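You operate a simulated robot arm through the tools that you are given. There is no shell and no other tool. Be economical: measure what you need, move in short steps, check, and stop when the job is done.

You run a simulated two-armed robot. Do the job below in one go: nothing can be reset, and whatever is moved stays where it is left.

JOB
Put the yellow reel on the top of the steel counter away on the top of the long bench. Then fetch the small cream bag and stand it on top of the large tub carton. Then press the round red button three times. Then take the sugar jar on the top of the steel table and put it away on the upper shelf under the fryer. Keep to this order. Set down upright: small cream bag, sugar jar.

It is judged by the outcome, as a careful person would: the job done as asked, and still so three seconds after it is handed in. It fails if anything else is knocked over, pushed out of place, dropped, spilled or broken.

ROBOT AND FRAMES
Two 7-joint arms with two-finger parallel grippers on one trunk, on a base that drives. Base frame: it is fixed to the floor where the robot stands at the start and does not move with it; the origin is under the middle of the robot, x ahead of it, y to its left, z up; the surface under the hand at the start is at about z = 84. Lengths are in cm, angles in rad, forces in N, time in s.
The left shoulder is at the start at [5, 16.8, 108.2], the right one opposite. With the tool pointing down near the work surface each hand reaches from about 22 to 66 cm from the robot's upright axis, wherever it stands, measured 20 degrees to its own side. Places, roughly: large tub carton [-225, 225, 100]; round red button [-130, -20, 100]; small cream bag [-200, 275, 100]; sugar jar [-450, -125, 100]; top of the long bench [-440, 260, 90]; upper shelf under the fryer [60, -160, 50]; yellow reel (6x6x5 cm) [50, -20, 90]. Payload 1.57 kg a hand.
The tool frame of a hand sits at the grasp point between the pads (the TCP): z along the fingers, y along the line on which they close. The tips reach 3 cm beyond it. The gripper opens to 8 cm. The fingers are 1.7 cm wide and 1.2 cm thick; the gripper's body (4 by 8.2 cm) begins 8 cm behind the TCP.
Orientation is that of the tool frame in the base frame, as a unit quaternion [w, x, y, z]. With the fingers straight down and closing along the base's y, the tool's x points along the base's -x, its y along +y and its z along -z.

CONTROLS
- The arms move only by the tool step_arm. It takes "left_moves", "right_moves" or both (then of equal length, played together; a hand with none holds still); each is a list that holds one entry, the list of rows, each a list of 7 numbers: the shift along the tool's x, y, z in cm, then the turn, a rotation vector about the tool's x, y, z in rad, then the closure in counts, from 0 (fully open) to 255 (shut). In form: [[[tx, ty, tz, wx, wy, wz, claw], ...]]. A call has 1 to 20 rows; each row shifts and turns the commanded pose from where the row before left it, along the tool's axes as they then stand. Each row takes 0.2 s and may step no farther than 5 cm and 0.15 rad from the row before; otherwise, or with a gripper value out of range, the whole call is refused. A pose out of reach is approached as far as the arm can. The call stops where the force on the tool passes 40 N (or 10 N more than at its start, if that is more) or the arm is blocked; 0.2 s more then pass. The fingers move at their own pace (about 4.5 cm/s each) and stop on an object; they squeeze with about 21 N. The grip force told is the motor's: it shows also when the fingers shut on nothing. Time passes only in rows, and 0.2 s behind the last, so rows that do not move let the fingers close. The reply holds the time, the measured pose of the TCP, the force on the tool along the base axes, the opening and the grip force, in the units named above and with some noise, with the torque about the TCP (base axes, N m) and any sound that the robot's microphone picked up.
- Cameras (640 x 400 px; columns grow to the right, rows downward): "scene" is now at [12.07, -4.28, 129.54]; the picture's right is [-0.46, -0.89, 0.00], its down [-0.47, 0.25, -0.85] and it looks along [0.75, -0.39, -0.53] (base axes); focal length 243 px, centre (320, 200). "left" rides on the left gripper at [7.2, 0.7, -12.2] in its tool frame; the picture's right is [-0.09, 1.00, 0.00], its down [-0.84, -0.08, -0.54] and it looks along [-0.54, -0.05, 0.84] (tool axes); focal length 238 px, centre (320, 200). "right" rides on the right gripper at [7.2, -0.6, -12.2] in its tool frame; the picture's right is [0.09, 1.00, 0.00], its down [-0.84, 0.08, -0.54] and it looks along [-0.54, 0.05, 0.84] (tool axes); focal length 238 px, centre (320, 200). There is no depth. A picture from a camera that has moved, and an enlarged one, comes with that camera's place and axes in the base frame and with its lens.
- capture(camera): a new picture of that camera. The clock stands still meanwhile.
- slide_trunk(by): slides the trunk up (or, below 0, down) by that many cm; the arms and the scene camera ride with it, the base frame stays. It gives what a move gives, with no picture.
- base_move(legs): drives the robot by 1 to 6 legs, each [ahead, left, turn to the left] in cm, cm and rad, along the robot's own axes; the way and the turn of a leg run together, so that a leg with both is an arc; at most 150 cm and 3.142 rad a leg. The arms and the cameras ride along, it lands a little off, and it stops where it bumps. It gives what a move gives.
- pan_tilt(pan, tilt): turns the head with the scene camera to pan (to the left, within 1.396 rad either way) and tilt (down, from -0.506 to 1.204), counted from straight ahead of the robot. It gives what a move gives.
- zoom(camera, box): a new picture of the part [left, top, right, bottom] of that camera's present view, enlarged. The clock stands still meanwhile.
- close_job(): hands the job in; it is judged then, once.

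Go step by step. Nothing tells you exact positions but the pictures and the camera data: compare them with the known pose of the tool, close in by small moves and look again before you grip or let go. The budget is 165 turns and 138 pictures, counting those below and the enlarged ones. Unless the task says otherwise, let go and move clear before handing in.

The tools are called as name(argument=value, ...) on one line, values as JSON. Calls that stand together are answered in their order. step_arm: Moves the arms, as the interface text tells. Its arguments: {"type":"object","properties":{"left_moves":{"type":"array"},"right_moves":{"type":"array"}},"required":[]} The other tools are called the same way: slide_trunk (by) slides the trunk up or down; base_move (legs) drives the base; pan_tilt (pan, tilt) turns the head that bears the scene camera; capture (camera) takes a picture; zoom (camera, box) takes an enlarged picture of a part of a camera's view; close_job () hands the job in.

At the start:

```text
time: 0.0
left_position: [41.04, -1.28, 117.19]
left_orientation: [0.0, -0.001, 1.0, 0.0]
left_force: [-0.3, -0.9, 0.2]
left_torque: [-0.04, -0.02, 0.01]
left_opening: 8.01
left_finger_force: 0.0
right_position: [40.46, -39.86, 117.23]
right_orientation: [0.0, 0.0, 1.0, 0.0]
right_force: [-0.3, -0.4, -0.2]
right_torque: [0.02, 0.02, 0.01]
right_opening: 8.02
right_finger_force: 0.1
trunk travel left (down, up): [-25.0, 19.3]
robot x, y, heading: [0.1, 0.02, -0.001]
head pan, tilt: [-0.48, 0.562]
```

scene: 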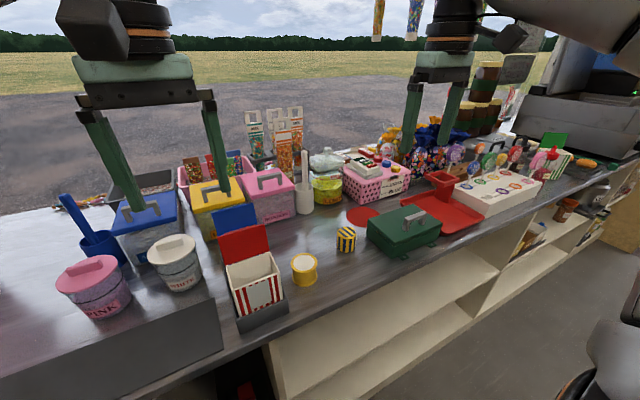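
right: 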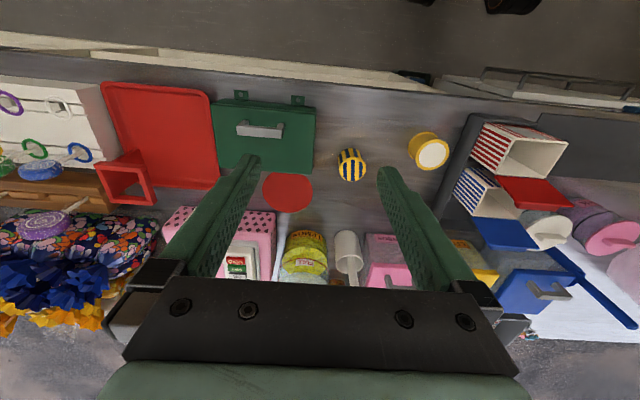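
left: 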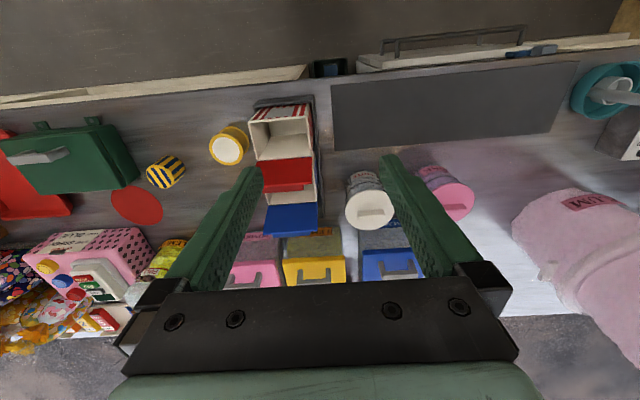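

The yellow reel is near (47, -18), between the popcorn stand and the striped cup. I turn the right hand so it closes along x, where there is space.

step_arm(right_moves=[[[0, 0, 0, 0, 0, -0.1428, 0], [0, 0, 0, 0, 0, -0.1428, 0], [0, 0, 0, 0, 0, -0.1428, 0], [0, 0, 0, 0, 0, -0.1428, 0], [0, 0, 0, 0, 0, -0.1428, 0], [0, 0, 0, 0, 0, -0.1428, 0], [0, 0, 0, 0, 0, -0.1428, 0], [0, 0, 0, 0, 0, -0.1428, 0], [0, 0, 0, 0, 0, -0.1428, 0], [0, 0, 0, 0, 0, -0.1428, 0], [0, 0, 0, 0, 0, -0.1428, 0]]])

zoom(camera="scene", box=[220, 180, 400, 320])

```text
time: 2.4
left_position: [41.16, -1.15, 117.23]
left_orientation: [0.0, -0.001, 1.0, 0.0]
left_force: [-0.1, -0.5, -0.3]
left_torque: [-0.01, 0.01, -0.02]
left_opening: 8.0
left_finger_force: 0.0
right_position: [40.59, -40.02, 117.09]
right_orientation: [0.0, -0.707, 0.708, 0.0]
right_force: [0.7, -0.9, -0.2]
right_torque: [-0.02, 0.03, 0.01]
right_opening: 7.98
right_finger_force: 0.0
trunk travel left (down, up): [-25.0, 19.3]
robot x, y, heading: [0.19, -0.1, -0.003]
head pan, tilt: [-0.48, 0.562]
```

```text
2.86 times, centred on (310, 250) of scene
camera zoom: at [12.07, -4.28, 129.54], right [-0.46, -0.89, 0.0], down [-0.47, 0.25, -0.85], along [0.75, -0.39, -0.53], focal length 693 px, centre (349, 57)
```

zoom: 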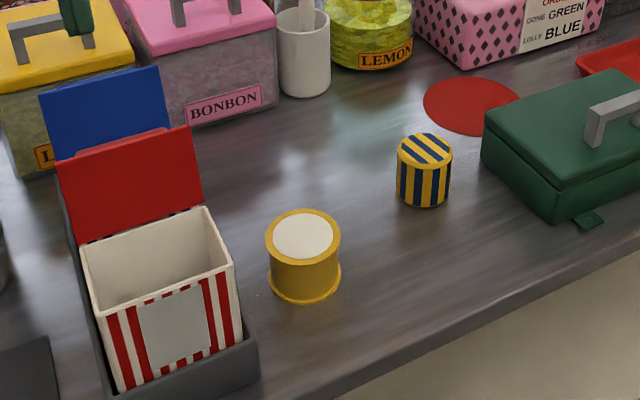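

step_arm(right_moves=[[[-4.28, -1.4, 2, 0, 0, 0, 0], [-4.28, -1.4, 2, 0, 0, 0, 0], [-4.28, -1.4, 2, 0, 0, 0, 0], [-4.28, -1.4, 2, 0, 0, 0, 0], [-4.28, -1.4, 2, 0, 0, 0, 0]]], left_moves=[[[0, 3, 0, 0, 0, 0, 0], [0, 3, 0, 0, 0, 0, 0], [0, 3, 0, 0, 0, 0, 0], [0, 3, 0, 0, 0, 0, 0], [0, 3, 0, 0, 0, 0, 0]]])

capture(camera="right")

capture(camera="scene")

```text
time: 3.6
left_position: [41.1, 13.76, 117.16]
left_orientation: [-0.001, 0.0, 1.0, 0.0]
left_force: [0.5, 0.3, -0.8]
left_torque: [0.0, 0.05, -0.02]
left_opening: 8.0
left_finger_force: 0.1
right_position: [47.61, -18.7, 106.85]
right_orientation: [-0.001, -0.706, 0.708, 0.0]
right_force: [-0.1, -0.6, 0.0]
right_torque: [0.02, 0.02, 0.02]
right_opening: 8.01
right_finger_force: 0.1
right hand out of reach, approached as far as the arm can: row 5
trunk travel left (down, up): [-25.0, 19.3]
robot x, y, heading: [0.05, 0.21, -0.001]
head pan, tilt: [-0.48, 0.562]
```

```text
133 pictures are left
camera right: at [48.22, -25.78, 119.16], right [-1.0, -0.09, 0.0], down [-0.07, 0.84, 0.54], along [-0.05, 0.54, -0.84], focal length 238 px, centre (320, 200)
```

right: 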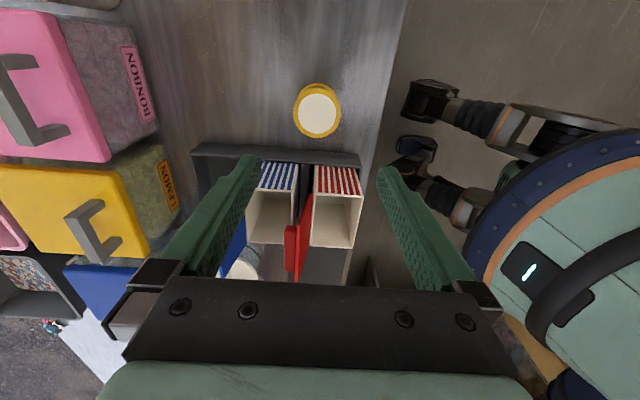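

```text
132 pictures are left
camera scene: at [12.19, -4.26, 129.53], right [-0.46, -0.89, 0.0], down [-0.47, 0.25, -0.85], along [0.75, -0.39, -0.53], focal length 243 px, centre (320, 200)
```

scene: 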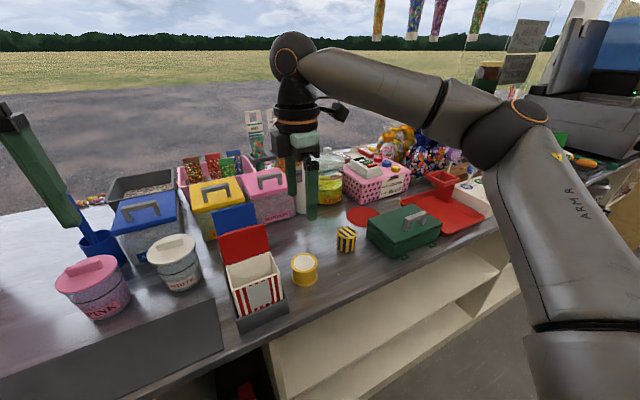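

Both cameras put the reel at about (47.7, -18.8). I go down towards it.

step_arm(right_moves=[[[0, 0, 3, 0, 0, 0, 0], [0, 0, 3, 0, 0, 0, 0], [0, 0, 3, 0, 0, 0, 0], [0, 0, 3, 0, 0, 0, 0]]])

capture(camera="right")

```text
time: 4.6
left_position: [41.12, 13.7, 117.08]
left_orientation: [0.0, -0.001, 1.0, 0.0]
left_force: [-0.8, -0.5, 0.0]
left_torque: [-0.02, 0.01, 0.01]
left_opening: 7.99
left_finger_force: 0.1
right_position: [47.49, -18.92, 95.03]
right_orientation: [-0.001, -0.706, 0.708, 0.0]
right_force: [0.1, 0.6, 0.3]
right_torque: [-0.01, 0.01, 0.02]
right_opening: 8.0
right_finger_force: 0.0
trunk travel left (down, up): [-25.0, 19.3]
robot x, y, heading: [-0.05, -0.02, -0.004]
head pan, tilt: [-0.48, 0.562]
```

```text
131 pictures are left
camera right: at [48.12, -26.02, 107.24], right [-1.0, -0.09, 0.0], down [-0.08, 0.84, 0.54], along [-0.05, 0.54, -0.84], focal length 238 px, centre (320, 200)
```

right: 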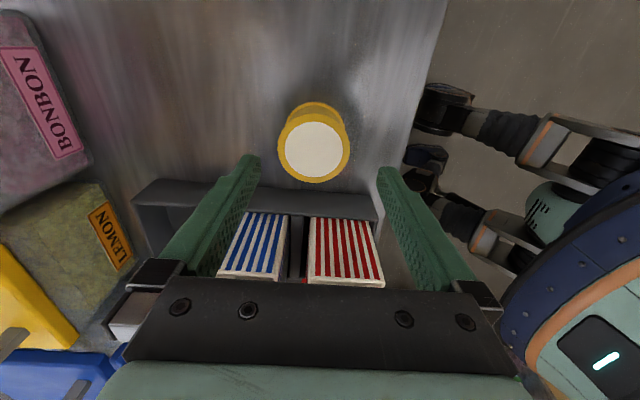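

step_arm(right_moves=[[[0.2, -0.4, 2.4, 0, 0, 0, 0], [0, 0, 2.4, 0, 0, 0, 0], [0, 0, 2.2, 0, 0, 0, 0], [0, 0, 0, 0, 0, 0, 255], [0, 0, 0, 0, 0, 0, 255], [0, 0, 0, 0, 0, 0, 255], [0, 0, 0, 0, 0, 0, 255]]])

capture(camera="right")

```text
time: 6.2
left_position: [41.01, 13.7, 117.19]
left_orientation: [0.0, 0.0, 1.0, 0.0]
left_force: [0.0, 0.3, 0.2]
left_torque: [0.02, 0.0, 0.0]
left_opening: 7.99
left_finger_force: 0.1
right_position: [47.96, -19.25, 88.26]
right_orientation: [0.001, -0.706, 0.708, -0.001]
right_force: [-0.4, -0.4, 0.7]
right_torque: [-0.01, 0.04, -0.03]
right_opening: 5.84
right_finger_force: 20.7
trunk travel left (down, up): [-25.0, 19.3]
robot x, y, heading: [0.33, -0.13, -0.003]
head pan, tilt: [-0.48, 0.562]
```

```text
130 pictures are left
camera right: at [48.59, -26.26, 100.44], right [-1.0, -0.09, 0.0], down [-0.08, 0.84, 0.54], along [-0.05, 0.54, -0.84], focal length 238 px, centre (320, 200)
```

right: 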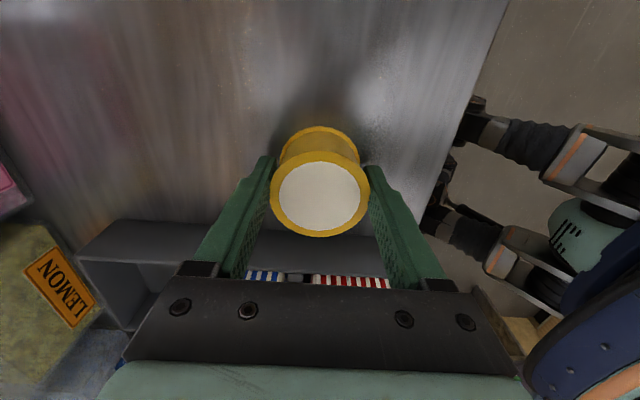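

The reel is held. I lift it and then look around the room.

step_arm(right_moves=[[[0, 0, -3, 0, 0, 0, 255], [0, 0, -4, 0, 0, 0, 255], [0, 0, -5, 0, 0, 0, 255], [0, 0, -5, 0, 0, 0, 255], [0, 0, -5, 0, 0, 0, 255], [0, 3, -2, 0, 0, 0, 255], [2, 4, 0, 0, 0, 0, 255], [4, 3, 0, 0, 0, 0, 255]]])

pan_tilt(pan=1.396, tilt=0.3)

capture(camera="scene")

pan_tilt(pan=-1.396, tilt=0.3)

capture(camera="scene")

```text
time: 8.0
left_position: [40.97, 13.62, 117.16]
left_orientation: [0.0, -0.001, 1.0, 0.0]
left_force: [-0.5, 0.4, 0.9]
left_torque: [0.02, 0.03, 0.02]
left_opening: 8.01
left_finger_force: 0.1
right_position: [37.98, -25.91, 110.23]
right_orientation: [0.001, -0.706, 0.708, 0.0]
right_force: [0.3, -0.6, -0.7]
right_torque: [0.0, 0.02, -0.03]
right_opening: 5.74
right_finger_force: 20.8
right hand out of reach, approached as far as the arm can: row 5
trunk travel left (down, up): [-25.0, 19.3]
robot x, y, heading: [-0.08, -0.18, -0.0]
head pan, tilt: [-0.48, 0.562]
```

```text
time: 9.8
left_position: [40.97, 13.72, 117.19]
left_orientation: [-0.001, -0.001, 1.0, -0.001]
left_force: [-0.2, 0.4, 0.1]
left_torque: [-0.02, -0.04, -0.02]
left_opening: 8.01
left_finger_force: 0.0
right_position: [38.09, -25.87, 110.27]
right_orientation: [0.001, -0.707, 0.707, -0.001]
right_force: [0.1, 0.2, -1.1]
right_torque: [0.0, 0.0, 0.0]
right_opening: 5.73
right_finger_force: 21.1
trunk travel left (down, up): [-25.0, 19.3]
robot x, y, heading: [-0.26, 0.08, 0.0]
head pan, tilt: [1.396, 0.3]
```

```text
129 pictures are left
camera scene: at [5.76, 9.04, 131.95], right [0.98, -0.17, 0.0], down [-0.05, -0.29, -0.96], along [0.17, 0.94, -0.3], focal length 243 px, centre (320, 200)
```

scene: 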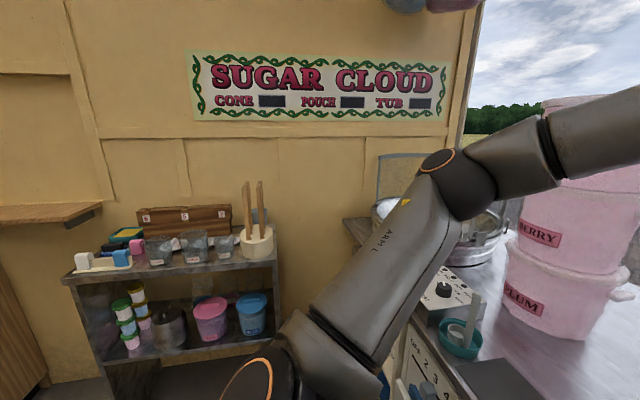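

```text
time: 12.3
left_position: [40.98, 13.73, 117.29]
left_orientation: [0.0, -0.001, 1.0, 0.0]
left_force: [-0.4, 0.2, 0.4]
left_torque: [0.03, 0.0, 0.01]
left_opening: 8.02
left_finger_force: 0.1
right_position: [38.0, -25.93, 110.33]
right_orientation: [0.0, -0.707, 0.707, -0.001]
right_force: [0.0, -0.6, -1.0]
right_torque: [-0.02, 0.0, 0.02]
right_opening: 5.72
right_finger_force: 21.2
trunk travel left (down, up): [-25.0, 19.3]
robot x, y, heading: [0.18, 0.15, -0.008]
head pan, tilt: [-1.396, 0.3]
```

```text
128 pictures are left
camera scene: at [5.76, -9.35, 131.95], right [-0.98, -0.17, 0.0], down [-0.05, 0.29, -0.96], along [0.17, -0.94, -0.3], focal length 243 px, centre (320, 200)
```

scene: 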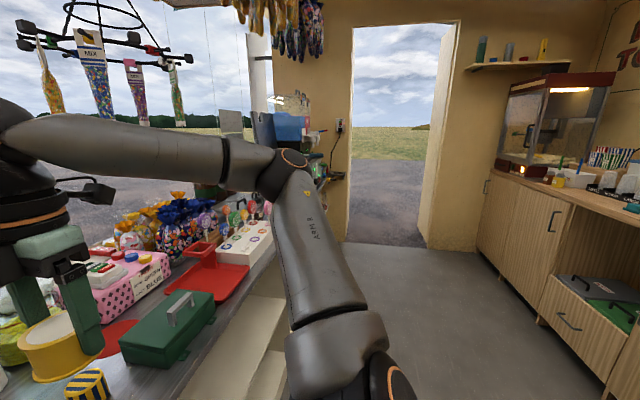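

I am inside a van, with a counter ahead and one behind. I back off and turn left to see the rest.

base_move(legs=[[-30, 0, 0], [0, 0, 1.5708]])

pan_tilt(pan=1.2, tilt=0.35)

capture(camera="scene")

pan_tilt(pan=0.2, tilt=0.35)

capture(camera="scene")

```text
time: 18.1
left_position: [-42.82, 41.14, 117.31]
left_orientation: [0.0, -0.706, 0.709, 0.001]
left_force: [-0.1, 0.1, 0.5]
left_torque: [-0.02, -0.01, 0.05]
left_opening: 8.0
left_finger_force: 0.1
right_position: [-3.38, 37.91, 110.24]
right_orientation: [-0.001, 1.0, -0.003, -0.001]
right_force: [-0.1, -0.3, -0.2]
right_torque: [-0.03, 0.0, 0.02]
right_opening: 5.75
right_finger_force: 21.0
trunk travel left (down, up): [-25.0, 19.3]
robot x, y, heading: [-29.13, 0.15, 1.568]
head pan, tilt: [-1.396, 0.3]
```

```text
time: 20.5
left_position: [-42.92, 41.04, 117.21]
left_orientation: [0.0, -0.706, 0.708, 0.0]
left_force: [0.0, -0.7, 0.2]
left_torque: [0.02, 0.0, -0.02]
left_opening: 7.98
left_finger_force: 0.0
right_position: [-3.25, 37.87, 110.26]
right_orientation: [0.001, 1.0, -0.003, 0.0]
right_force: [-0.5, 0.6, -1.3]
right_torque: [-0.01, -0.01, 0.01]
right_opening: 5.72
right_finger_force: 21.1
trunk travel left (down, up): [-25.0, 19.3]
robot x, y, heading: [-29.26, -0.05, 1.567]
head pan, tilt: [1.201, 0.351]
```

```text
127 pictures are left
camera scene: at [-37.85, 7.29, 131.48], right [0.37, 0.93, 0.0], down [0.32, -0.13, -0.94], along [-0.87, 0.34, -0.34], focal length 243 px, centre (320, 200)
```

scene: 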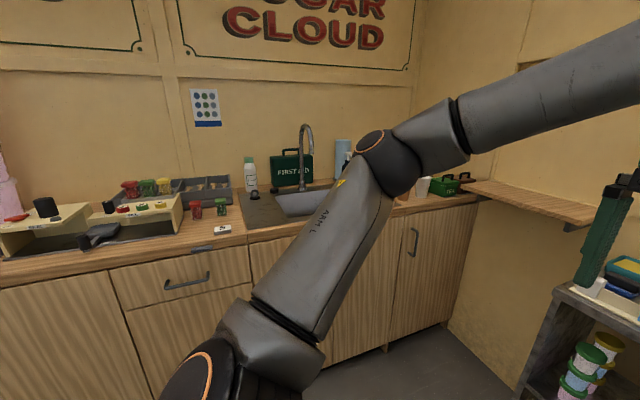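

```text
time: 21.8
left_position: [-42.72, 41.14, 117.26]
left_orientation: [0.0, -0.706, 0.708, 0.0]
left_force: [-0.4, 0.2, 0.4]
left_torque: [-0.03, -0.02, 0.01]
left_opening: 8.01
left_finger_force: 0.0
right_position: [-3.35, 37.98, 110.18]
right_orientation: [0.0, 1.0, -0.003, 0.0]
right_force: [0.9, 0.8, -1.1]
right_torque: [0.03, -0.03, -0.01]
right_opening: 5.72
right_finger_force: 20.9
trunk travel left (down, up): [-25.0, 19.3]
robot x, y, heading: [-29.53, 0.04, 1.565]
head pan, tilt: [0.201, 0.351]
```

```text
126 pictures are left
camera scene: at [-31.01, 13.01, 131.48], right [0.98, 0.2, 0.0], down [0.07, -0.34, -0.94], along [-0.18, 0.92, -0.34], focal length 243 px, centre (320, 200)
```

scene: 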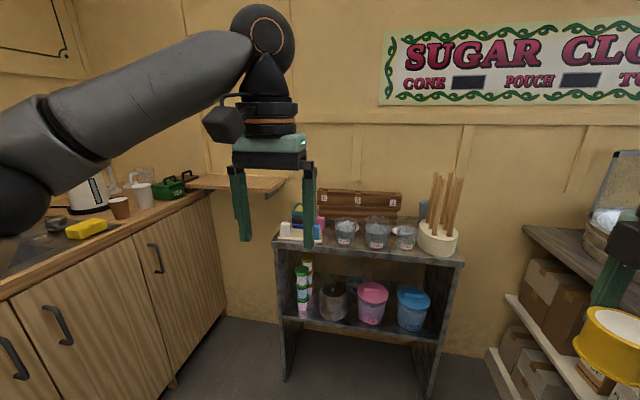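

The left end and the back are closed, so the way to the other places is the doorway at about y = -265, x -65 to 22. I turn and drive towards it.

base_move(legs=[[0, 0, 1.5708], [0, 0, 1.5708], [120, 0, 0]])

pan_tilt(pan=0, tilt=0.35)

capture(camera="scene")

pan_tilt(pan=-1.0, tilt=0.35)

capture(camera="scene")

pan_tilt(pan=1.2, tilt=0.5)

capture(camera="scene")

```text
time: 35.4
left_position: [-22.62, -160.82, 117.29]
left_orientation: [0.001, 0.722, 0.692, 0.0]
left_force: [0.3, -0.4, -1.0]
left_torque: [0.02, -0.02, 0.02]
left_opening: 7.99
left_finger_force: 0.0
right_position: [-61.87, -156.22, 110.26]
right_orientation: [0.0, 0.022, 1.0, 0.0]
right_force: [0.6, -0.1, -0.1]
right_torque: [-0.02, 0.02, -0.02]
right_opening: 5.73
right_finger_force: 21.0
trunk travel left (down, up): [-25.0, 19.3]
robot x, y, heading: [-34.44, -119.29, -1.614]
head pan, tilt: [0.201, 0.351]
```

```text
time: 36.1
left_position: [-22.58, -160.8, 117.12]
left_orientation: [0.0, 0.722, 0.692, 0.0]
left_force: [-0.4, -0.1, -0.2]
left_torque: [0.03, 0.02, 0.05]
left_opening: 8.0
left_finger_force: 0.0
right_position: [-62.01, -156.07, 110.21]
right_orientation: [0.0, 0.023, 1.0, 0.0]
right_force: [-0.2, 0.7, -0.8]
right_torque: [0.01, -0.02, -0.02]
right_opening: 5.71
right_finger_force: 21.1
trunk travel left (down, up): [-25.0, 19.3]
robot x, y, heading: [-34.49, -119.23, -1.611]
head pan, tilt: [0.0, 0.351]
```

```text
125 pictures are left
camera scene: at [-34.84, -132.7, 131.48], right [-1.0, 0.04, 0.0], down [0.02, 0.34, -0.94], along [-0.04, -0.94, -0.34], focal length 243 px, centre (320, 200)
```

scene: 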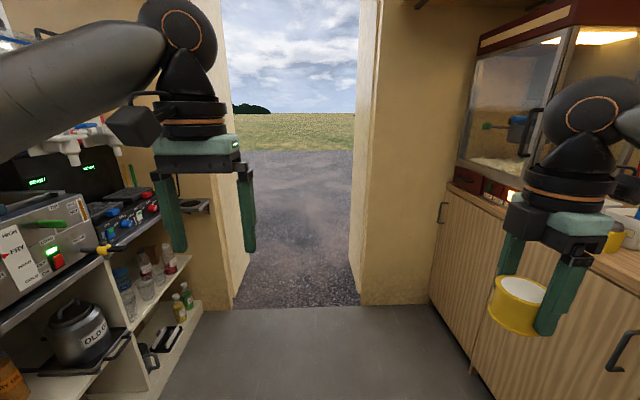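

```text
time: 37.4
left_position: [-22.48, -160.82, 117.23]
left_orientation: [0.0, 0.722, 0.692, 0.0]
left_force: [0.1, -0.3, 0.3]
left_torque: [0.0, 0.0, 0.0]
left_opening: 8.02
left_finger_force: 0.1
right_position: [-61.87, -156.14, 110.35]
right_orientation: [0.0, 0.023, 1.0, 0.0]
right_force: [-0.5, 0.6, -0.6]
right_torque: [-0.03, -0.01, 0.0]
right_opening: 5.72
right_finger_force: 20.9
trunk travel left (down, up): [-25.0, 19.3]
robot x, y, heading: [-34.6, -119.24, -1.616]
head pan, tilt: [-1.0, 0.351]
```

```text
124 pictures are left
camera scene: at [-42.48, -128.07, 131.48], right [-0.5, 0.86, 0.0], down [0.3, 0.17, -0.94], along [-0.81, -0.47, -0.34], focal length 243 px, centre (320, 200)
```

scene: 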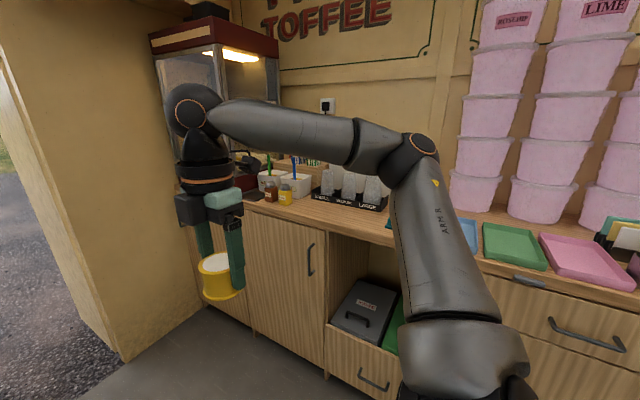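

```text
time: 39.5
left_position: [-22.53, -160.86, 117.15]
left_orientation: [0.0, 0.723, 0.691, 0.0]
left_force: [-0.1, -0.6, -0.5]
left_torque: [0.0, -0.02, 0.03]
left_opening: 8.0
left_finger_force: 0.1
right_position: [-61.96, -156.02, 110.22]
right_orientation: [0.0, 0.022, 1.0, 0.0]
right_force: [-0.5, -0.3, -0.4]
right_torque: [0.01, 0.02, 0.02]
right_opening: 5.71
right_finger_force: 20.7
trunk travel left (down, up): [-25.0, 19.3]
robot x, y, heading: [-33.77, -119.34, -1.615]
head pan, tilt: [1.201, 0.499]
```

```text
123 pictures are left
camera scene: at [-26.11, -127.06, 130.11], right [-0.4, -0.92, 0.0], down [-0.44, 0.19, -0.88], along [0.8, -0.35, -0.48], focal length 243 px, centre (320, 200)
```

scene: 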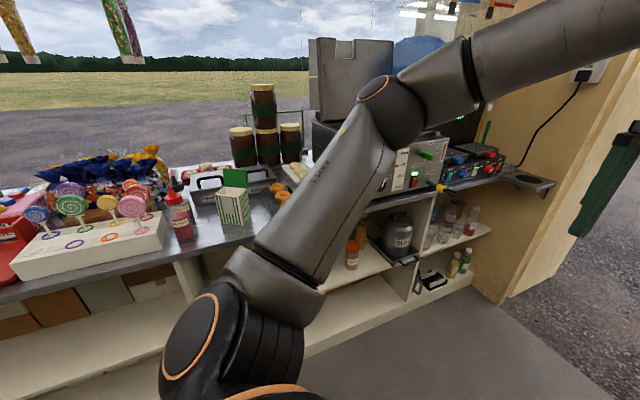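

The doorway spans x -71 to 23, which is wide enough. I line up at x ≈ -24 and drive out.

base_move(legs=[[0, 10, 0.044], [130, 0, 0]])

pan_tilt(pan=0, tilt=0.3)

capture(camera="scene")

pan_tilt(pan=-1.2, tilt=0.2)

capture(camera="scene")

```text
time: 47.0
left_position: [-12.39, -287.19, 117.18]
left_orientation: [0.0, 0.712, 0.702, -0.001]
left_force: [-0.3, -0.3, -0.1]
left_torque: [0.02, 0.04, 0.02]
left_opening: 7.99
left_finger_force: 0.2
right_position: [-51.97, -283.72, 110.39]
right_orientation: [-0.002, 0.008, 1.0, -0.001]
right_force: [0.2, -0.6, -0.3]
right_torque: [0.02, 0.04, 0.02]
right_opening: 5.72
right_finger_force: 20.6
trunk travel left (down, up): [-25.0, 19.3]
robot x, y, heading: [-25.47, -246.42, -1.591]
head pan, tilt: [1.201, 0.499]
```

```text
time: 48.4
left_position: [-12.61, -287.3, 117.18]
left_orientation: [0.0, 0.713, 0.702, -0.002]
left_force: [0.6, -0.2, -0.3]
left_torque: [0.0, -0.01, 0.01]
left_opening: 7.97
left_finger_force: 0.1
right_position: [-51.84, -283.65, 110.44]
right_orientation: [-0.001, 0.008, 1.0, -0.001]
right_force: [-0.5, 0.0, -0.7]
right_torque: [0.02, -0.01, -0.02]
right_opening: 5.71
right_finger_force: 20.8
trunk travel left (down, up): [-25.0, 19.3]
robot x, y, heading: [-25.96, -246.17, -1.584]
head pan, tilt: [0.0, 0.3]
```

```text
122 pictures are left
camera scene: at [-25.48, -259.54, 131.97], right [-1.0, 0.02, 0.0], down [0.0, 0.29, -0.96], along [-0.02, -0.96, -0.29], focal length 243 px, centre (320, 200)
```

scene: 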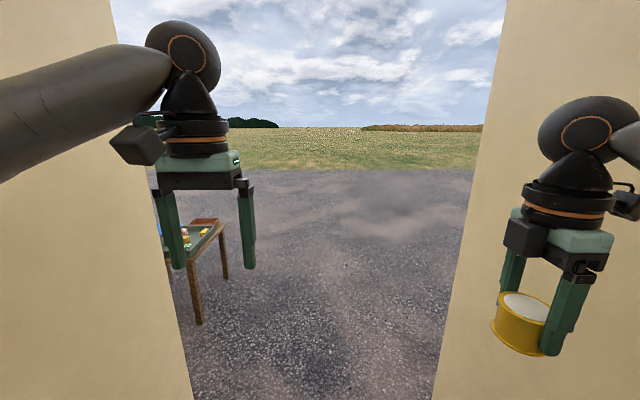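

```text
time: 49.8
left_position: [-12.32, -287.36, 117.25]
left_orientation: [0.0, 0.712, 0.702, -0.002]
left_force: [0.0, -0.2, -0.1]
left_torque: [0.0, 0.03, 0.0]
left_opening: 8.01
left_finger_force: 0.1
right_position: [-51.92, -283.64, 110.39]
right_orientation: [-0.002, 0.009, 1.0, -0.001]
right_force: [-0.4, -0.1, -0.5]
right_torque: [0.01, -0.04, -0.02]
right_opening: 5.72
right_finger_force: 21.1
trunk travel left (down, up): [-25.0, 19.3]
robot x, y, heading: [-25.38, -246.54, -1.588]
head pan, tilt: [-1.201, 0.201]
```

```text
121 pictures are left
camera scene: at [-34.07, -253.43, 132.9], right [-0.35, 0.94, 0.0], down [0.19, 0.07, -0.98], along [-0.92, -0.34, -0.2], focal length 243 px, centre (320, 200)
```

scene: 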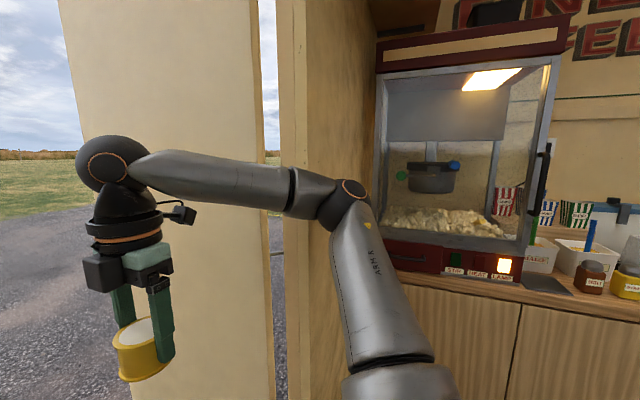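

The open door leaves make the passage narrower, so I bring both hands forward and inward to tuck the elbows before going through.

step_arm(right_moves=[[[-2, -3, 4, 0, 0, 0, 255], [-2, -3, 4, 0, 0, 0, 255], [-2, -3, 4, 0, 0, 0, 255], [0, -1, 4, 0, 0, 0, 255]]], left_moves=[[[-3, -1, 4, 0, 0, 0, 0], [-3, -1, 4, 0, 0, 0, 0], [-3, -1, 4, 0, 0, 0, 0], [-1, 0, 4, 0, 0, 0, 0]]])

capture(camera="scene")

pan_tilt(pan=1.2, tilt=0.2)

capture(camera="scene")

```text
refused: row 1 steps farther than a row can; nothing moved
```

```text
120 pictures are left
camera scene: at [-34.07, -253.43, 132.9], right [-0.35, 0.94, 0.0], down [0.19, 0.07, -0.98], along [-0.92, -0.34, -0.2], focal length 243 px, centre (320, 200)
```

scene: 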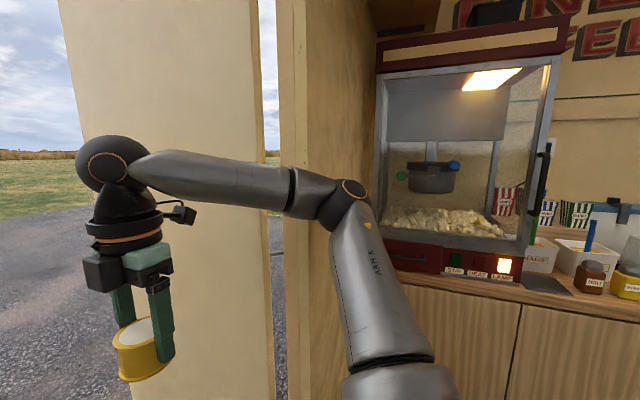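

```text
time: 52.0
left_position: [-12.4, -287.21, 117.15]
left_orientation: [0.0, 0.712, 0.702, -0.001]
left_force: [0.0, -0.4, 0.0]
left_torque: [-0.03, 0.01, 0.02]
left_opening: 7.99
left_finger_force: 0.1
right_position: [-51.93, -283.67, 110.34]
right_orientation: [-0.001, 0.008, 1.0, -0.001]
right_force: [0.0, 0.4, 0.5]
right_torque: [-0.02, -0.01, 0.02]
right_opening: 5.75
right_finger_force: 21.3
trunk travel left (down, up): [-25.0, 19.3]
robot x, y, heading: [-25.61, -246.15, -1.589]
head pan, tilt: [1.201, 0.201]
```

```text
119 pictures are left
camera scene: at [-16.7, -253.73, 132.88], right [-0.38, -0.93, 0.0], down [-0.19, 0.07, -0.98], along [0.91, -0.37, -0.2], focal length 243 px, centre (320, 200)
```

scene: 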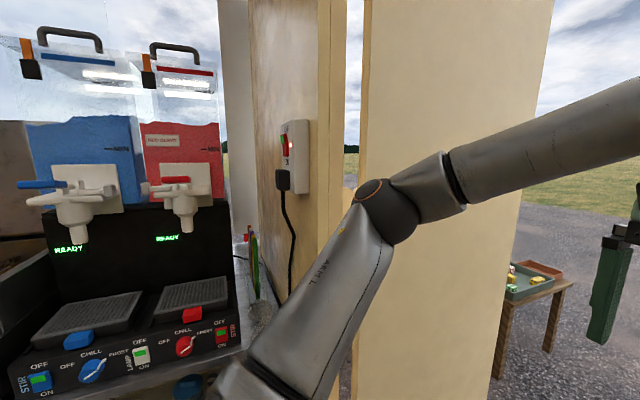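

step_arm(right_moves=[[[-1.6, -2.4, 3, 0, 0, 0, 255], [-1.6, -2.4, 3, 0, 0, 0, 255], [-1.6, -2.4, 3, 0, 0, 0, 255], [-1.6, -2.4, 3, 0, 0, 0, 255], [0, -1, 3, 0, 0, 0, 255]]], left_moves=[[[-2.4, -1, 3, 0, 0, 0, 0], [-2.4, -1, 3, 0, 0, 0, 0], [-2.4, -1, 3, 0, 0, 0, 0], [-2.4, 0, 4, 0, 0, 0, 0], [-1, 0, 4, 0, 0, 0, 0]]])

capture(camera="scene")

```text
time: 53.2
left_position: [-15.53, -298.47, 100.14]
left_orientation: [0.0, 0.712, 0.702, 0.0]
left_force: [-0.7, 0.7, -0.4]
left_torque: [0.0, -0.03, 0.01]
left_opening: 8.02
left_finger_force: 0.0
right_position: [-45.56, -294.89, 95.15]
right_orientation: [0.0, 0.007, 1.0, 0.001]
right_force: [1.1, -0.1, -1.1]
right_torque: [0.03, 0.0, 0.01]
right_opening: 5.71
right_finger_force: 20.8
trunk travel left (down, up): [-25.0, 19.3]
robot x, y, heading: [-25.47, -246.77, -1.588]
head pan, tilt: [1.201, 0.201]
```

```text
118 pictures are left
camera scene: at [-16.83, -254.12, 132.87], right [-0.38, -0.93, 0.0], down [-0.18, 0.08, -0.98], along [0.91, -0.37, -0.2], focal length 243 px, centre (320, 200)
```

scene: 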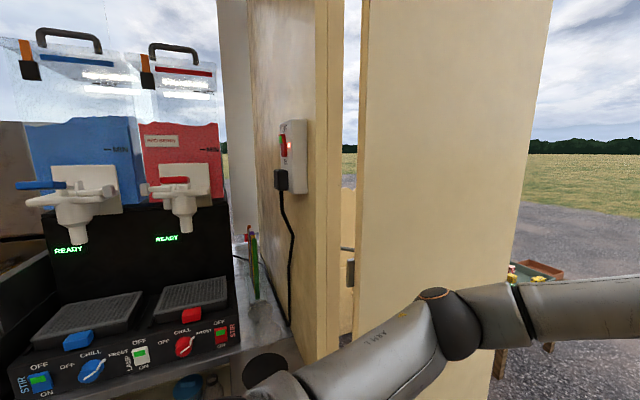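

base_move(legs=[[130, 0, 0.015]])

pan_tilt(pan=-1.3, tilt=0.3)

capture(camera="scene")

```text
time: 59.6
left_position: [-14.52, -426.14, 100.28]
left_orientation: [0.001, 0.703, 0.711, 0.0]
left_force: [-0.2, 0.5, -0.2]
left_torque: [0.03, -0.01, 0.0]
left_opening: 7.99
left_finger_force: 0.1
right_position: [-44.6, -423.45, 95.2]
right_orientation: [-0.001, -0.005, 1.0, 0.0]
right_force: [-0.1, -0.1, -0.7]
right_torque: [0.02, 0.0, 0.03]
right_opening: 5.72
right_finger_force: 21.0
trunk travel left (down, up): [-25.0, 19.3]
robot x, y, heading: [-26.18, -374.33, -1.56]
head pan, tilt: [1.201, 0.201]
```

```text
time: 61.9
left_position: [-14.55, -426.06, 100.19]
left_orientation: [0.0, 0.703, 0.711, 0.001]
left_force: [-0.5, -0.5, -0.4]
left_torque: [0.0, 0.0, -0.01]
left_opening: 7.99
left_finger_force: 0.1
right_position: [-44.62, -423.4, 95.39]
right_orientation: [0.0, -0.006, 1.0, 0.001]
right_force: [-0.8, 0.7, -0.5]
right_torque: [0.02, -0.02, -0.01]
right_opening: 5.72
right_finger_force: 21.1
trunk travel left (down, up): [-25.0, 19.3]
robot x, y, heading: [-25.98, -374.65, -1.559]
head pan, tilt: [-1.3, 0.3]
```

```text
117 pictures are left
camera scene: at [-34.69, -381.2, 131.95], right [-0.28, 0.96, 0.0], down [0.28, 0.08, -0.96], along [-0.92, -0.27, -0.3], focal length 243 px, centre (320, 200)
```

scene: 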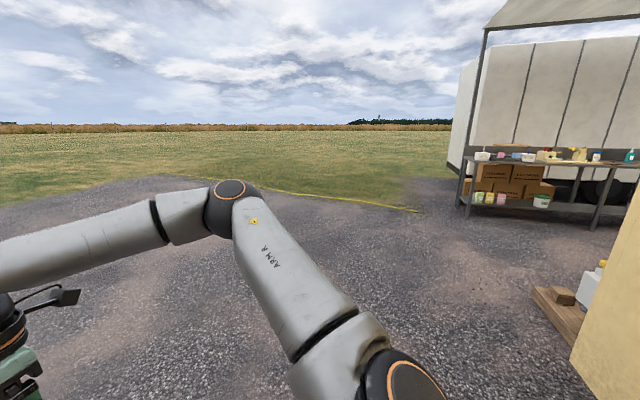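

The steel table is over at about x = -450. I turn to face -x and drive along behind the van.

base_move(legs=[[0, 0, -1.58], [130, 0, 0]])

pan_tilt(pan=-0.9, tilt=0.3)

capture(camera="scene")

pan_tilt(pan=0, tilt=0.3)

capture(camera="scene")

```text
time: 72.3
left_position: [-208.87, -385.08, 100.3]
left_orientation: [0.001, 1.0, 0.002, 0.0]
left_force: [0.3, 0.3, -0.2]
left_torque: [-0.03, -0.01, 0.0]
left_opening: 8.0
left_finger_force: 0.1
right_position: [-205.96, -355.04, 95.3]
right_orientation: [-0.001, 0.707, 0.707, 0.0]
right_force: [-0.2, 0.6, -0.1]
right_torque: [0.01, -0.02, -0.02]
right_opening: 5.7
right_finger_force: 20.8
trunk travel left (down, up): [-25.0, 19.3]
robot x, y, heading: [-156.79, -374.16, -3.14]
head pan, tilt: [-1.3, 0.3]
```

```text
time: 73.2
left_position: [-208.97, -385.14, 100.34]
left_orientation: [0.0, 1.0, 0.001, 0.0]
left_force: [-0.7, -0.7, 0.9]
left_torque: [0.02, 0.01, -0.04]
left_opening: 7.98
left_finger_force: 0.1
right_position: [-206.02, -355.16, 95.36]
right_orientation: [-0.001, 0.707, 0.707, -0.001]
right_force: [-0.6, -0.1, -1.0]
right_torque: [-0.01, -0.01, 0.01]
right_opening: 5.72
right_finger_force: 20.9
trunk travel left (down, up): [-25.0, 19.3]
robot x, y, heading: [-157.04, -374.32, -3.139]
head pan, tilt: [-0.901, 0.3]
```

```text
116 pictures are left
camera scene: at [-166.79, -367.16, 131.95], right [0.78, 0.62, 0.0], down [0.18, -0.23, -0.96], along [-0.59, 0.75, -0.3], focal length 243 px, centre (320, 200)
```

scene: 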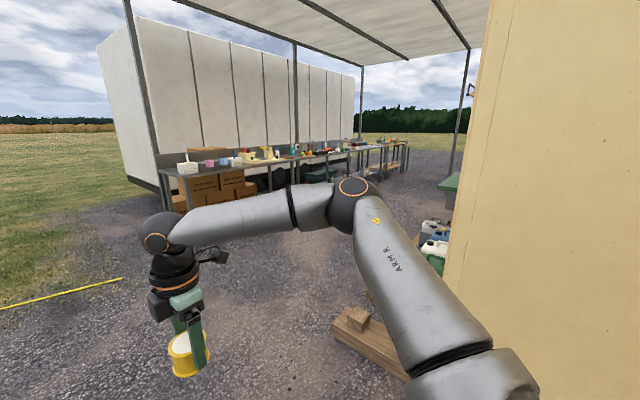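

```text
time: 74.4
left_position: [-208.97, -385.18, 100.26]
left_orientation: [0.001, 1.0, 0.001, 0.0]
left_force: [0.1, 0.6, -0.3]
left_torque: [0.02, 0.01, 0.02]
left_opening: 7.98
left_finger_force: 0.1
right_position: [-205.91, -355.12, 95.25]
right_orientation: [0.0, 0.707, 0.707, 0.0]
right_force: [0.0, 0.3, -0.5]
right_torque: [0.0, 0.02, 0.03]
right_opening: 5.7
right_finger_force: 21.1
trunk travel left (down, up): [-25.0, 19.3]
robot x, y, heading: [-157.65, -374.13, -3.138]
head pan, tilt: [0.0, 0.3]
```

```text
115 pictures are left
camera scene: at [-170.32, -374.48, 131.95], right [0.0, 1.0, 0.0], down [0.3, 0.0, -0.96], along [-0.96, 0.0, -0.3], focal length 243 px, centre (320, 200)
```

scene: 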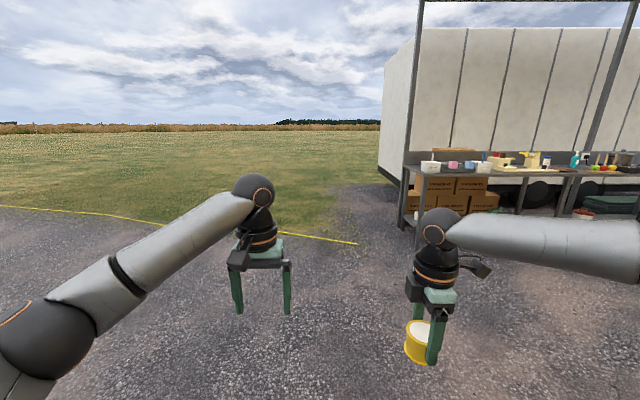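

The corridor between the van and the steel tables looks clear. I go to x ≈ -320 and turn to face +y.

base_move(legs=[[150, 0, 0], [10, 0, -1.5708]])

capture(camera="scene")

```text
time: 85.9
left_position: [-324.87, -314.1, 100.22]
left_orientation: [0.0, -0.69, 0.724, 0.001]
left_force: [-0.6, -1.1, -0.2]
left_torque: [-0.02, -0.02, 0.0]
left_opening: 8.03
left_finger_force: 0.0
right_position: [-295.04, -318.64, 95.35]
right_orientation: [0.0, 1.0, -0.024, 0.0]
right_force: [0.5, -0.8, -0.6]
right_torque: [-0.03, -0.02, -0.02]
right_opening: 5.71
right_finger_force: 20.7
trunk travel left (down, up): [-25.0, 19.3]
robot x, y, heading: [-316.8, -366.17, 1.518]
head pan, tilt: [0.0, 0.3]
```

```text
114 pictures are left
camera scene: at [-315.89, -353.2, 131.95], right [1.0, -0.05, 0.0], down [-0.01, -0.3, -0.96], along [0.05, 0.95, -0.3], focal length 243 px, centre (320, 200)
```

scene: 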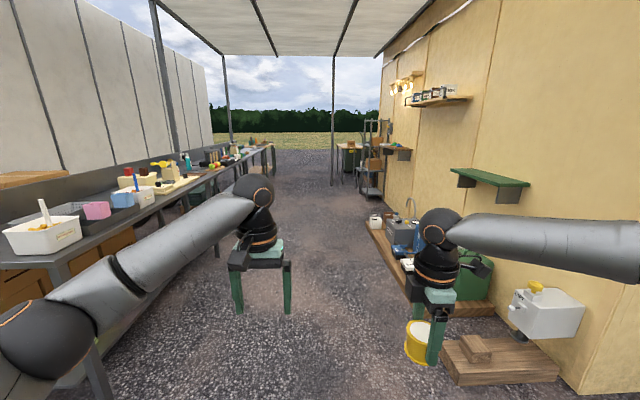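

The way is clear along x ≈ -320. I drive up towards the far end.

base_move(legs=[[0, 0, 0.05], [150, 3, 0], [150, 3, 0], [150, 3, 0]])

capture(camera="scene")

pan_tilt(pan=0.8, tilt=0.3)

capture(camera="scene")

```text
refused: leg 2 is longer than a leg can be; nothing moved
```

```text
113 pictures are left
camera scene: at [-315.89, -353.2, 131.95], right [1.0, -0.05, 0.0], down [-0.01, -0.3, -0.96], along [0.05, 0.95, -0.3], focal length 243 px, centre (320, 200)
```

scene: 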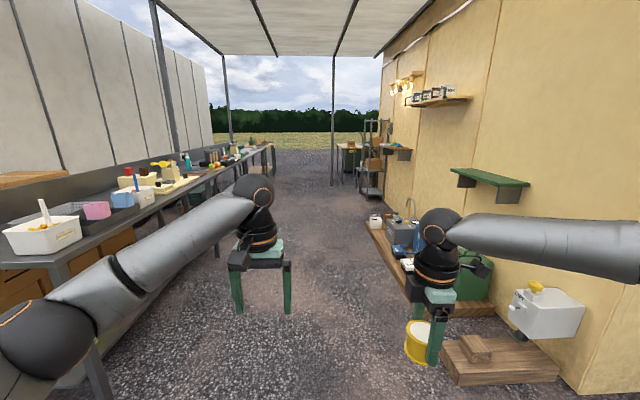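

```text
time: 87.0
left_position: [-324.96, -314.11, 100.23]
left_orientation: [0.0, -0.69, 0.724, 0.001]
left_force: [0.2, 0.2, 0.4]
left_torque: [0.01, 0.01, -0.02]
left_opening: 8.02
left_finger_force: 0.1
right_position: [-294.99, -318.65, 95.37]
right_orientation: [0.0, 1.0, -0.025, 0.001]
right_force: [0.0, -1.9, -1.7]
right_torque: [0.03, 0.02, 0.02]
right_opening: 5.72
right_finger_force: 21.2
trunk travel left (down, up): [-25.0, 19.3]
robot x, y, heading: [-316.51, -366.73, 1.524]
head pan, tilt: [0.799, 0.3]
```

```text
112 pictures are left
camera scene: at [-322.71, -355.69, 131.95], right [0.73, 0.68, 0.0], down [0.2, -0.22, -0.96], along [-0.65, 0.7, -0.3], focal length 243 px, centre (320, 200)
```

scene: 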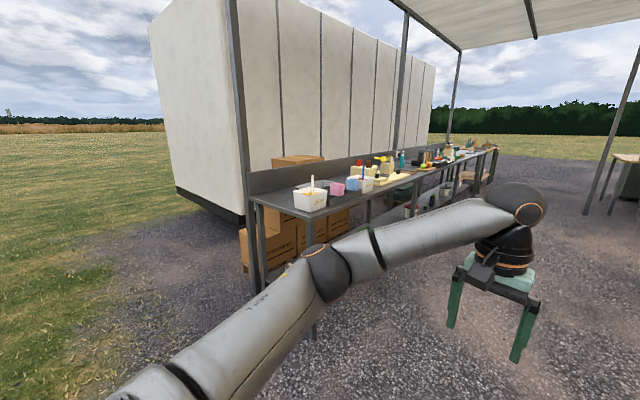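

base_move(legs=[[0, 0, 0.047], [149, 3, 0], [149, 3, 0], [149, 3, 0]])

capture(camera="scene")

pan_tilt(pan=-0.3, tilt=0.3)

capture(camera="scene")

```text
time: 108.7
left_position: [-332.25, 130.92, 100.38]
left_orientation: [0.0, 0.708, -0.706, 0.0]
left_force: [0.2, 0.3, 1.4]
left_torque: [-0.01, 0.0, -0.04]
left_opening: 8.0
left_finger_force: 0.2
right_position: [-302.13, 127.89, 95.36]
right_orientation: [0.0, 1.0, -0.001, 0.0]
right_force: [0.6, 0.6, -1.6]
right_torque: [0.01, -0.01, -0.05]
right_opening: 5.71
right_finger_force: 20.6
trunk travel left (down, up): [-25.0, 19.3]
robot x, y, heading: [-321.75, 79.23, 1.571]
head pan, tilt: [0.799, 0.3]
```

```text
111 pictures are left
camera scene: at [-327.94, 89.45, 131.95], right [0.7, 0.72, 0.0], down [0.21, -0.21, -0.96], along [-0.68, 0.67, -0.3], focal length 243 px, centre (320, 200)
```

scene: 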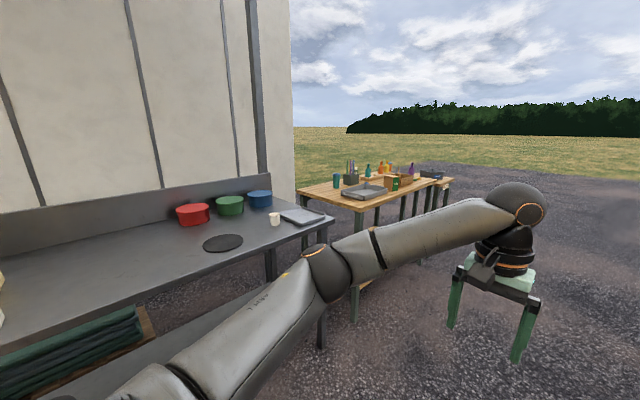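

```text
time: 110.0
left_position: [-332.11, 130.89, 100.27]
left_orientation: [0.001, 0.708, -0.706, -0.001]
left_force: [0.9, 0.4, 0.4]
left_torque: [0.0, -0.01, 0.0]
left_opening: 8.0
left_finger_force: 0.1
right_position: [-302.07, 127.74, 95.36]
right_orientation: [0.0, 1.0, 0.0, 0.0]
right_force: [0.0, 0.4, -1.0]
right_torque: [0.03, 0.02, 0.0]
right_opening: 5.7
right_finger_force: 20.9
trunk travel left (down, up): [-25.0, 19.3]
robot x, y, heading: [-321.59, 79.44, 1.57]
head pan, tilt: [-0.3, 0.3]
```

```text
110 pictures are left
camera scene: at [-318.49, 91.85, 131.95], right [0.96, -0.3, 0.0], down [-0.09, -0.28, -0.96], along [0.28, 0.91, -0.3], focal length 243 px, centre (320, 200)
```

scene: 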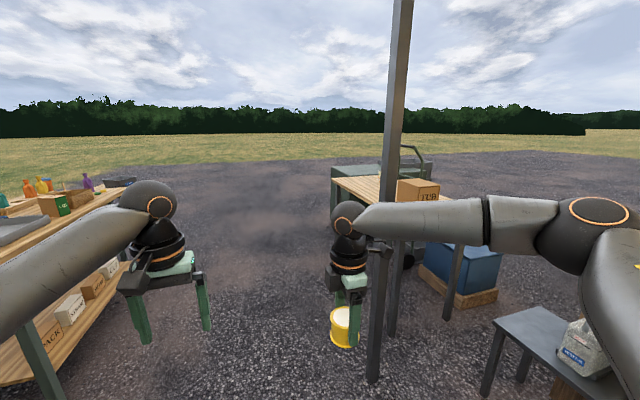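

The long bench is ahead on the left, with its front edge near x = -400. I drive to y ≈ 230, turn to face it and look for free space.

base_move(legs=[[145, 0, 0], [0, 0, 1.5708]])

pan_tilt(pan=0, tilt=0.45)

capture(camera="scene")

```text
time: 121.0
left_position: [-374.05, 215.48, 100.33]
left_orientation: [0.0, 1.0, -0.011, 0.0]
left_force: [0.8, 0.4, 0.3]
left_torque: [-0.01, 0.01, -0.03]
left_opening: 7.99
left_finger_force: 0.2
right_position: [-370.22, 245.38, 95.37]
right_orientation: [-0.001, 0.716, 0.698, 0.0]
right_force: [-0.7, 0.5, 0.1]
right_torque: [0.0, 0.01, -0.01]
right_opening: 5.67
right_finger_force: 21.0
trunk travel left (down, up): [-25.0, 19.3]
robot x, y, heading: [-321.77, 225.08, 3.118]
head pan, tilt: [-0.3, 0.3]
```

```text
time: 121.8
left_position: [-374.04, 215.4, 100.29]
left_orientation: [0.0, 1.0, -0.011, -0.001]
left_force: [-0.9, 0.4, 0.6]
left_torque: [-0.03, -0.01, 0.0]
left_opening: 7.98
left_finger_force: 0.0
right_position: [-370.3, 245.43, 95.35]
right_orientation: [0.0, 0.717, 0.697, 0.0]
right_force: [0.1, -0.6, -0.4]
right_torque: [0.02, 0.01, 0.0]
right_opening: 5.68
right_finger_force: 21.4
trunk travel left (down, up): [-25.0, 19.3]
robot x, y, heading: [-321.78, 224.91, 3.119]
head pan, tilt: [0.0, 0.45]
```

```text
109 pictures are left
camera scene: at [-335.05, 225.14, 130.56], right [0.03, 1.0, 0.0], down [0.43, -0.01, -0.9], along [-0.9, 0.02, -0.43], focal length 243 px, centre (320, 200)
```

scene: 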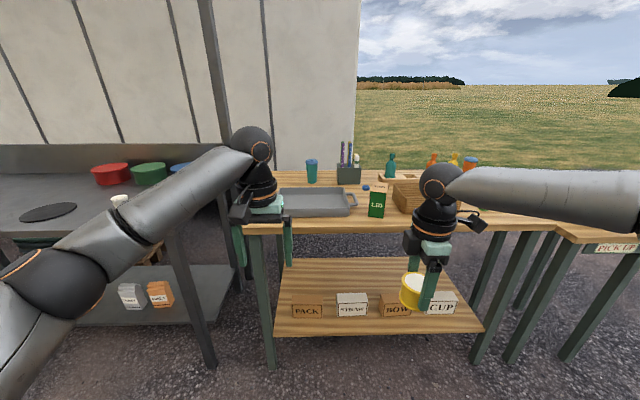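

slide_trunk(by=15)

base_move(legs=[[22, 0, 0.022]])

pan_tilt(pan=-0.3, tilt=0.75)

capture(camera="scene")

capture(camera="right")

```text
time: 123.6
left_position: [-374.0, 215.42, 115.23]
left_orientation: [0.0, 1.0, -0.011, 0.001]
left_force: [-0.2, 0.1, -0.3]
left_torque: [0.01, 0.02, 0.04]
left_opening: 7.99
left_finger_force: 0.0
right_position: [-370.34, 245.35, 110.36]
right_orientation: [0.0, 0.716, 0.698, -0.001]
right_force: [-0.1, 0.6, -0.4]
right_torque: [-0.04, 0.05, -0.01]
right_opening: 5.74
right_finger_force: 20.8
trunk travel left (down, up): [-40.0, 4.3]
robot x, y, heading: [-321.74, 224.87, 3.111]
head pan, tilt: [0.0, 0.45]
```

```text
time: 125.3
left_position: [-395.88, 214.67, 115.21]
left_orientation: [0.0, 1.0, -0.001, -0.001]
left_force: [-0.8, 0.1, 0.3]
left_torque: [0.0, -0.04, -0.03]
left_opening: 8.02
left_finger_force: 0.1
right_position: [-392.7, 244.72, 110.31]
right_orientation: [0.0, 0.708, 0.706, 0.0]
right_force: [-0.9, -0.5, -0.4]
right_torque: [0.01, -0.02, 0.01]
right_opening: 5.74
right_finger_force: 20.9
trunk travel left (down, up): [-40.0, 4.3]
robot x, y, heading: [-343.99, 224.97, 3.137]
head pan, tilt: [0.0, 0.45]
```

```text
time: 126.1
left_position: [-395.86, 214.66, 115.35]
left_orientation: [0.0, 1.0, -0.001, 0.0]
left_force: [0.0, -0.8, 0.0]
left_torque: [0.01, -0.02, -0.01]
left_opening: 8.01
left_finger_force: 0.0
right_position: [-392.68, 244.78, 110.39]
right_orientation: [0.0, 0.708, 0.706, 0.0]
right_force: [-0.5, 0.6, -0.1]
right_torque: [0.04, 0.01, 0.01]
right_opening: 5.7
right_finger_force: 20.6
trunk travel left (down, up): [-40.0, 4.3]
robot x, y, heading: [-343.91, 225.02, 3.138]
head pan, tilt: [-0.3, 0.75]
```

```text
108 pictures are left
camera scene: at [-355.78, 227.6, 142.92], right [0.3, 0.95, 0.0], down [0.65, -0.2, -0.73], along [-0.7, 0.22, -0.68], focal length 243 px, centre (320, 200)
```

scene: 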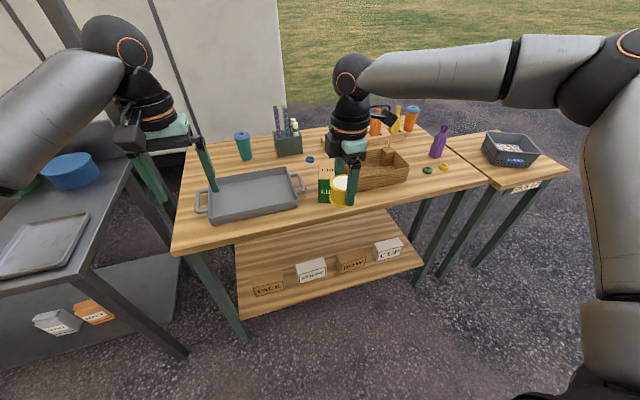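

```text
107 pictures are left
camera right: at [-393.37, 251.99, 122.48], right [1.0, 0.09, 0.0], down [0.07, -0.84, 0.54], along [0.05, -0.54, -0.84], focal length 238 px, centre (320, 200)
```

right: 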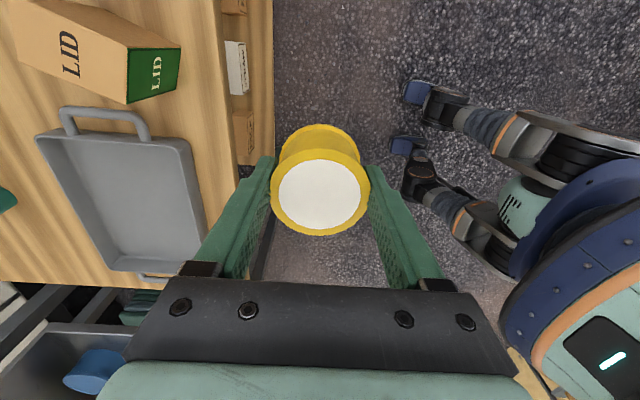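

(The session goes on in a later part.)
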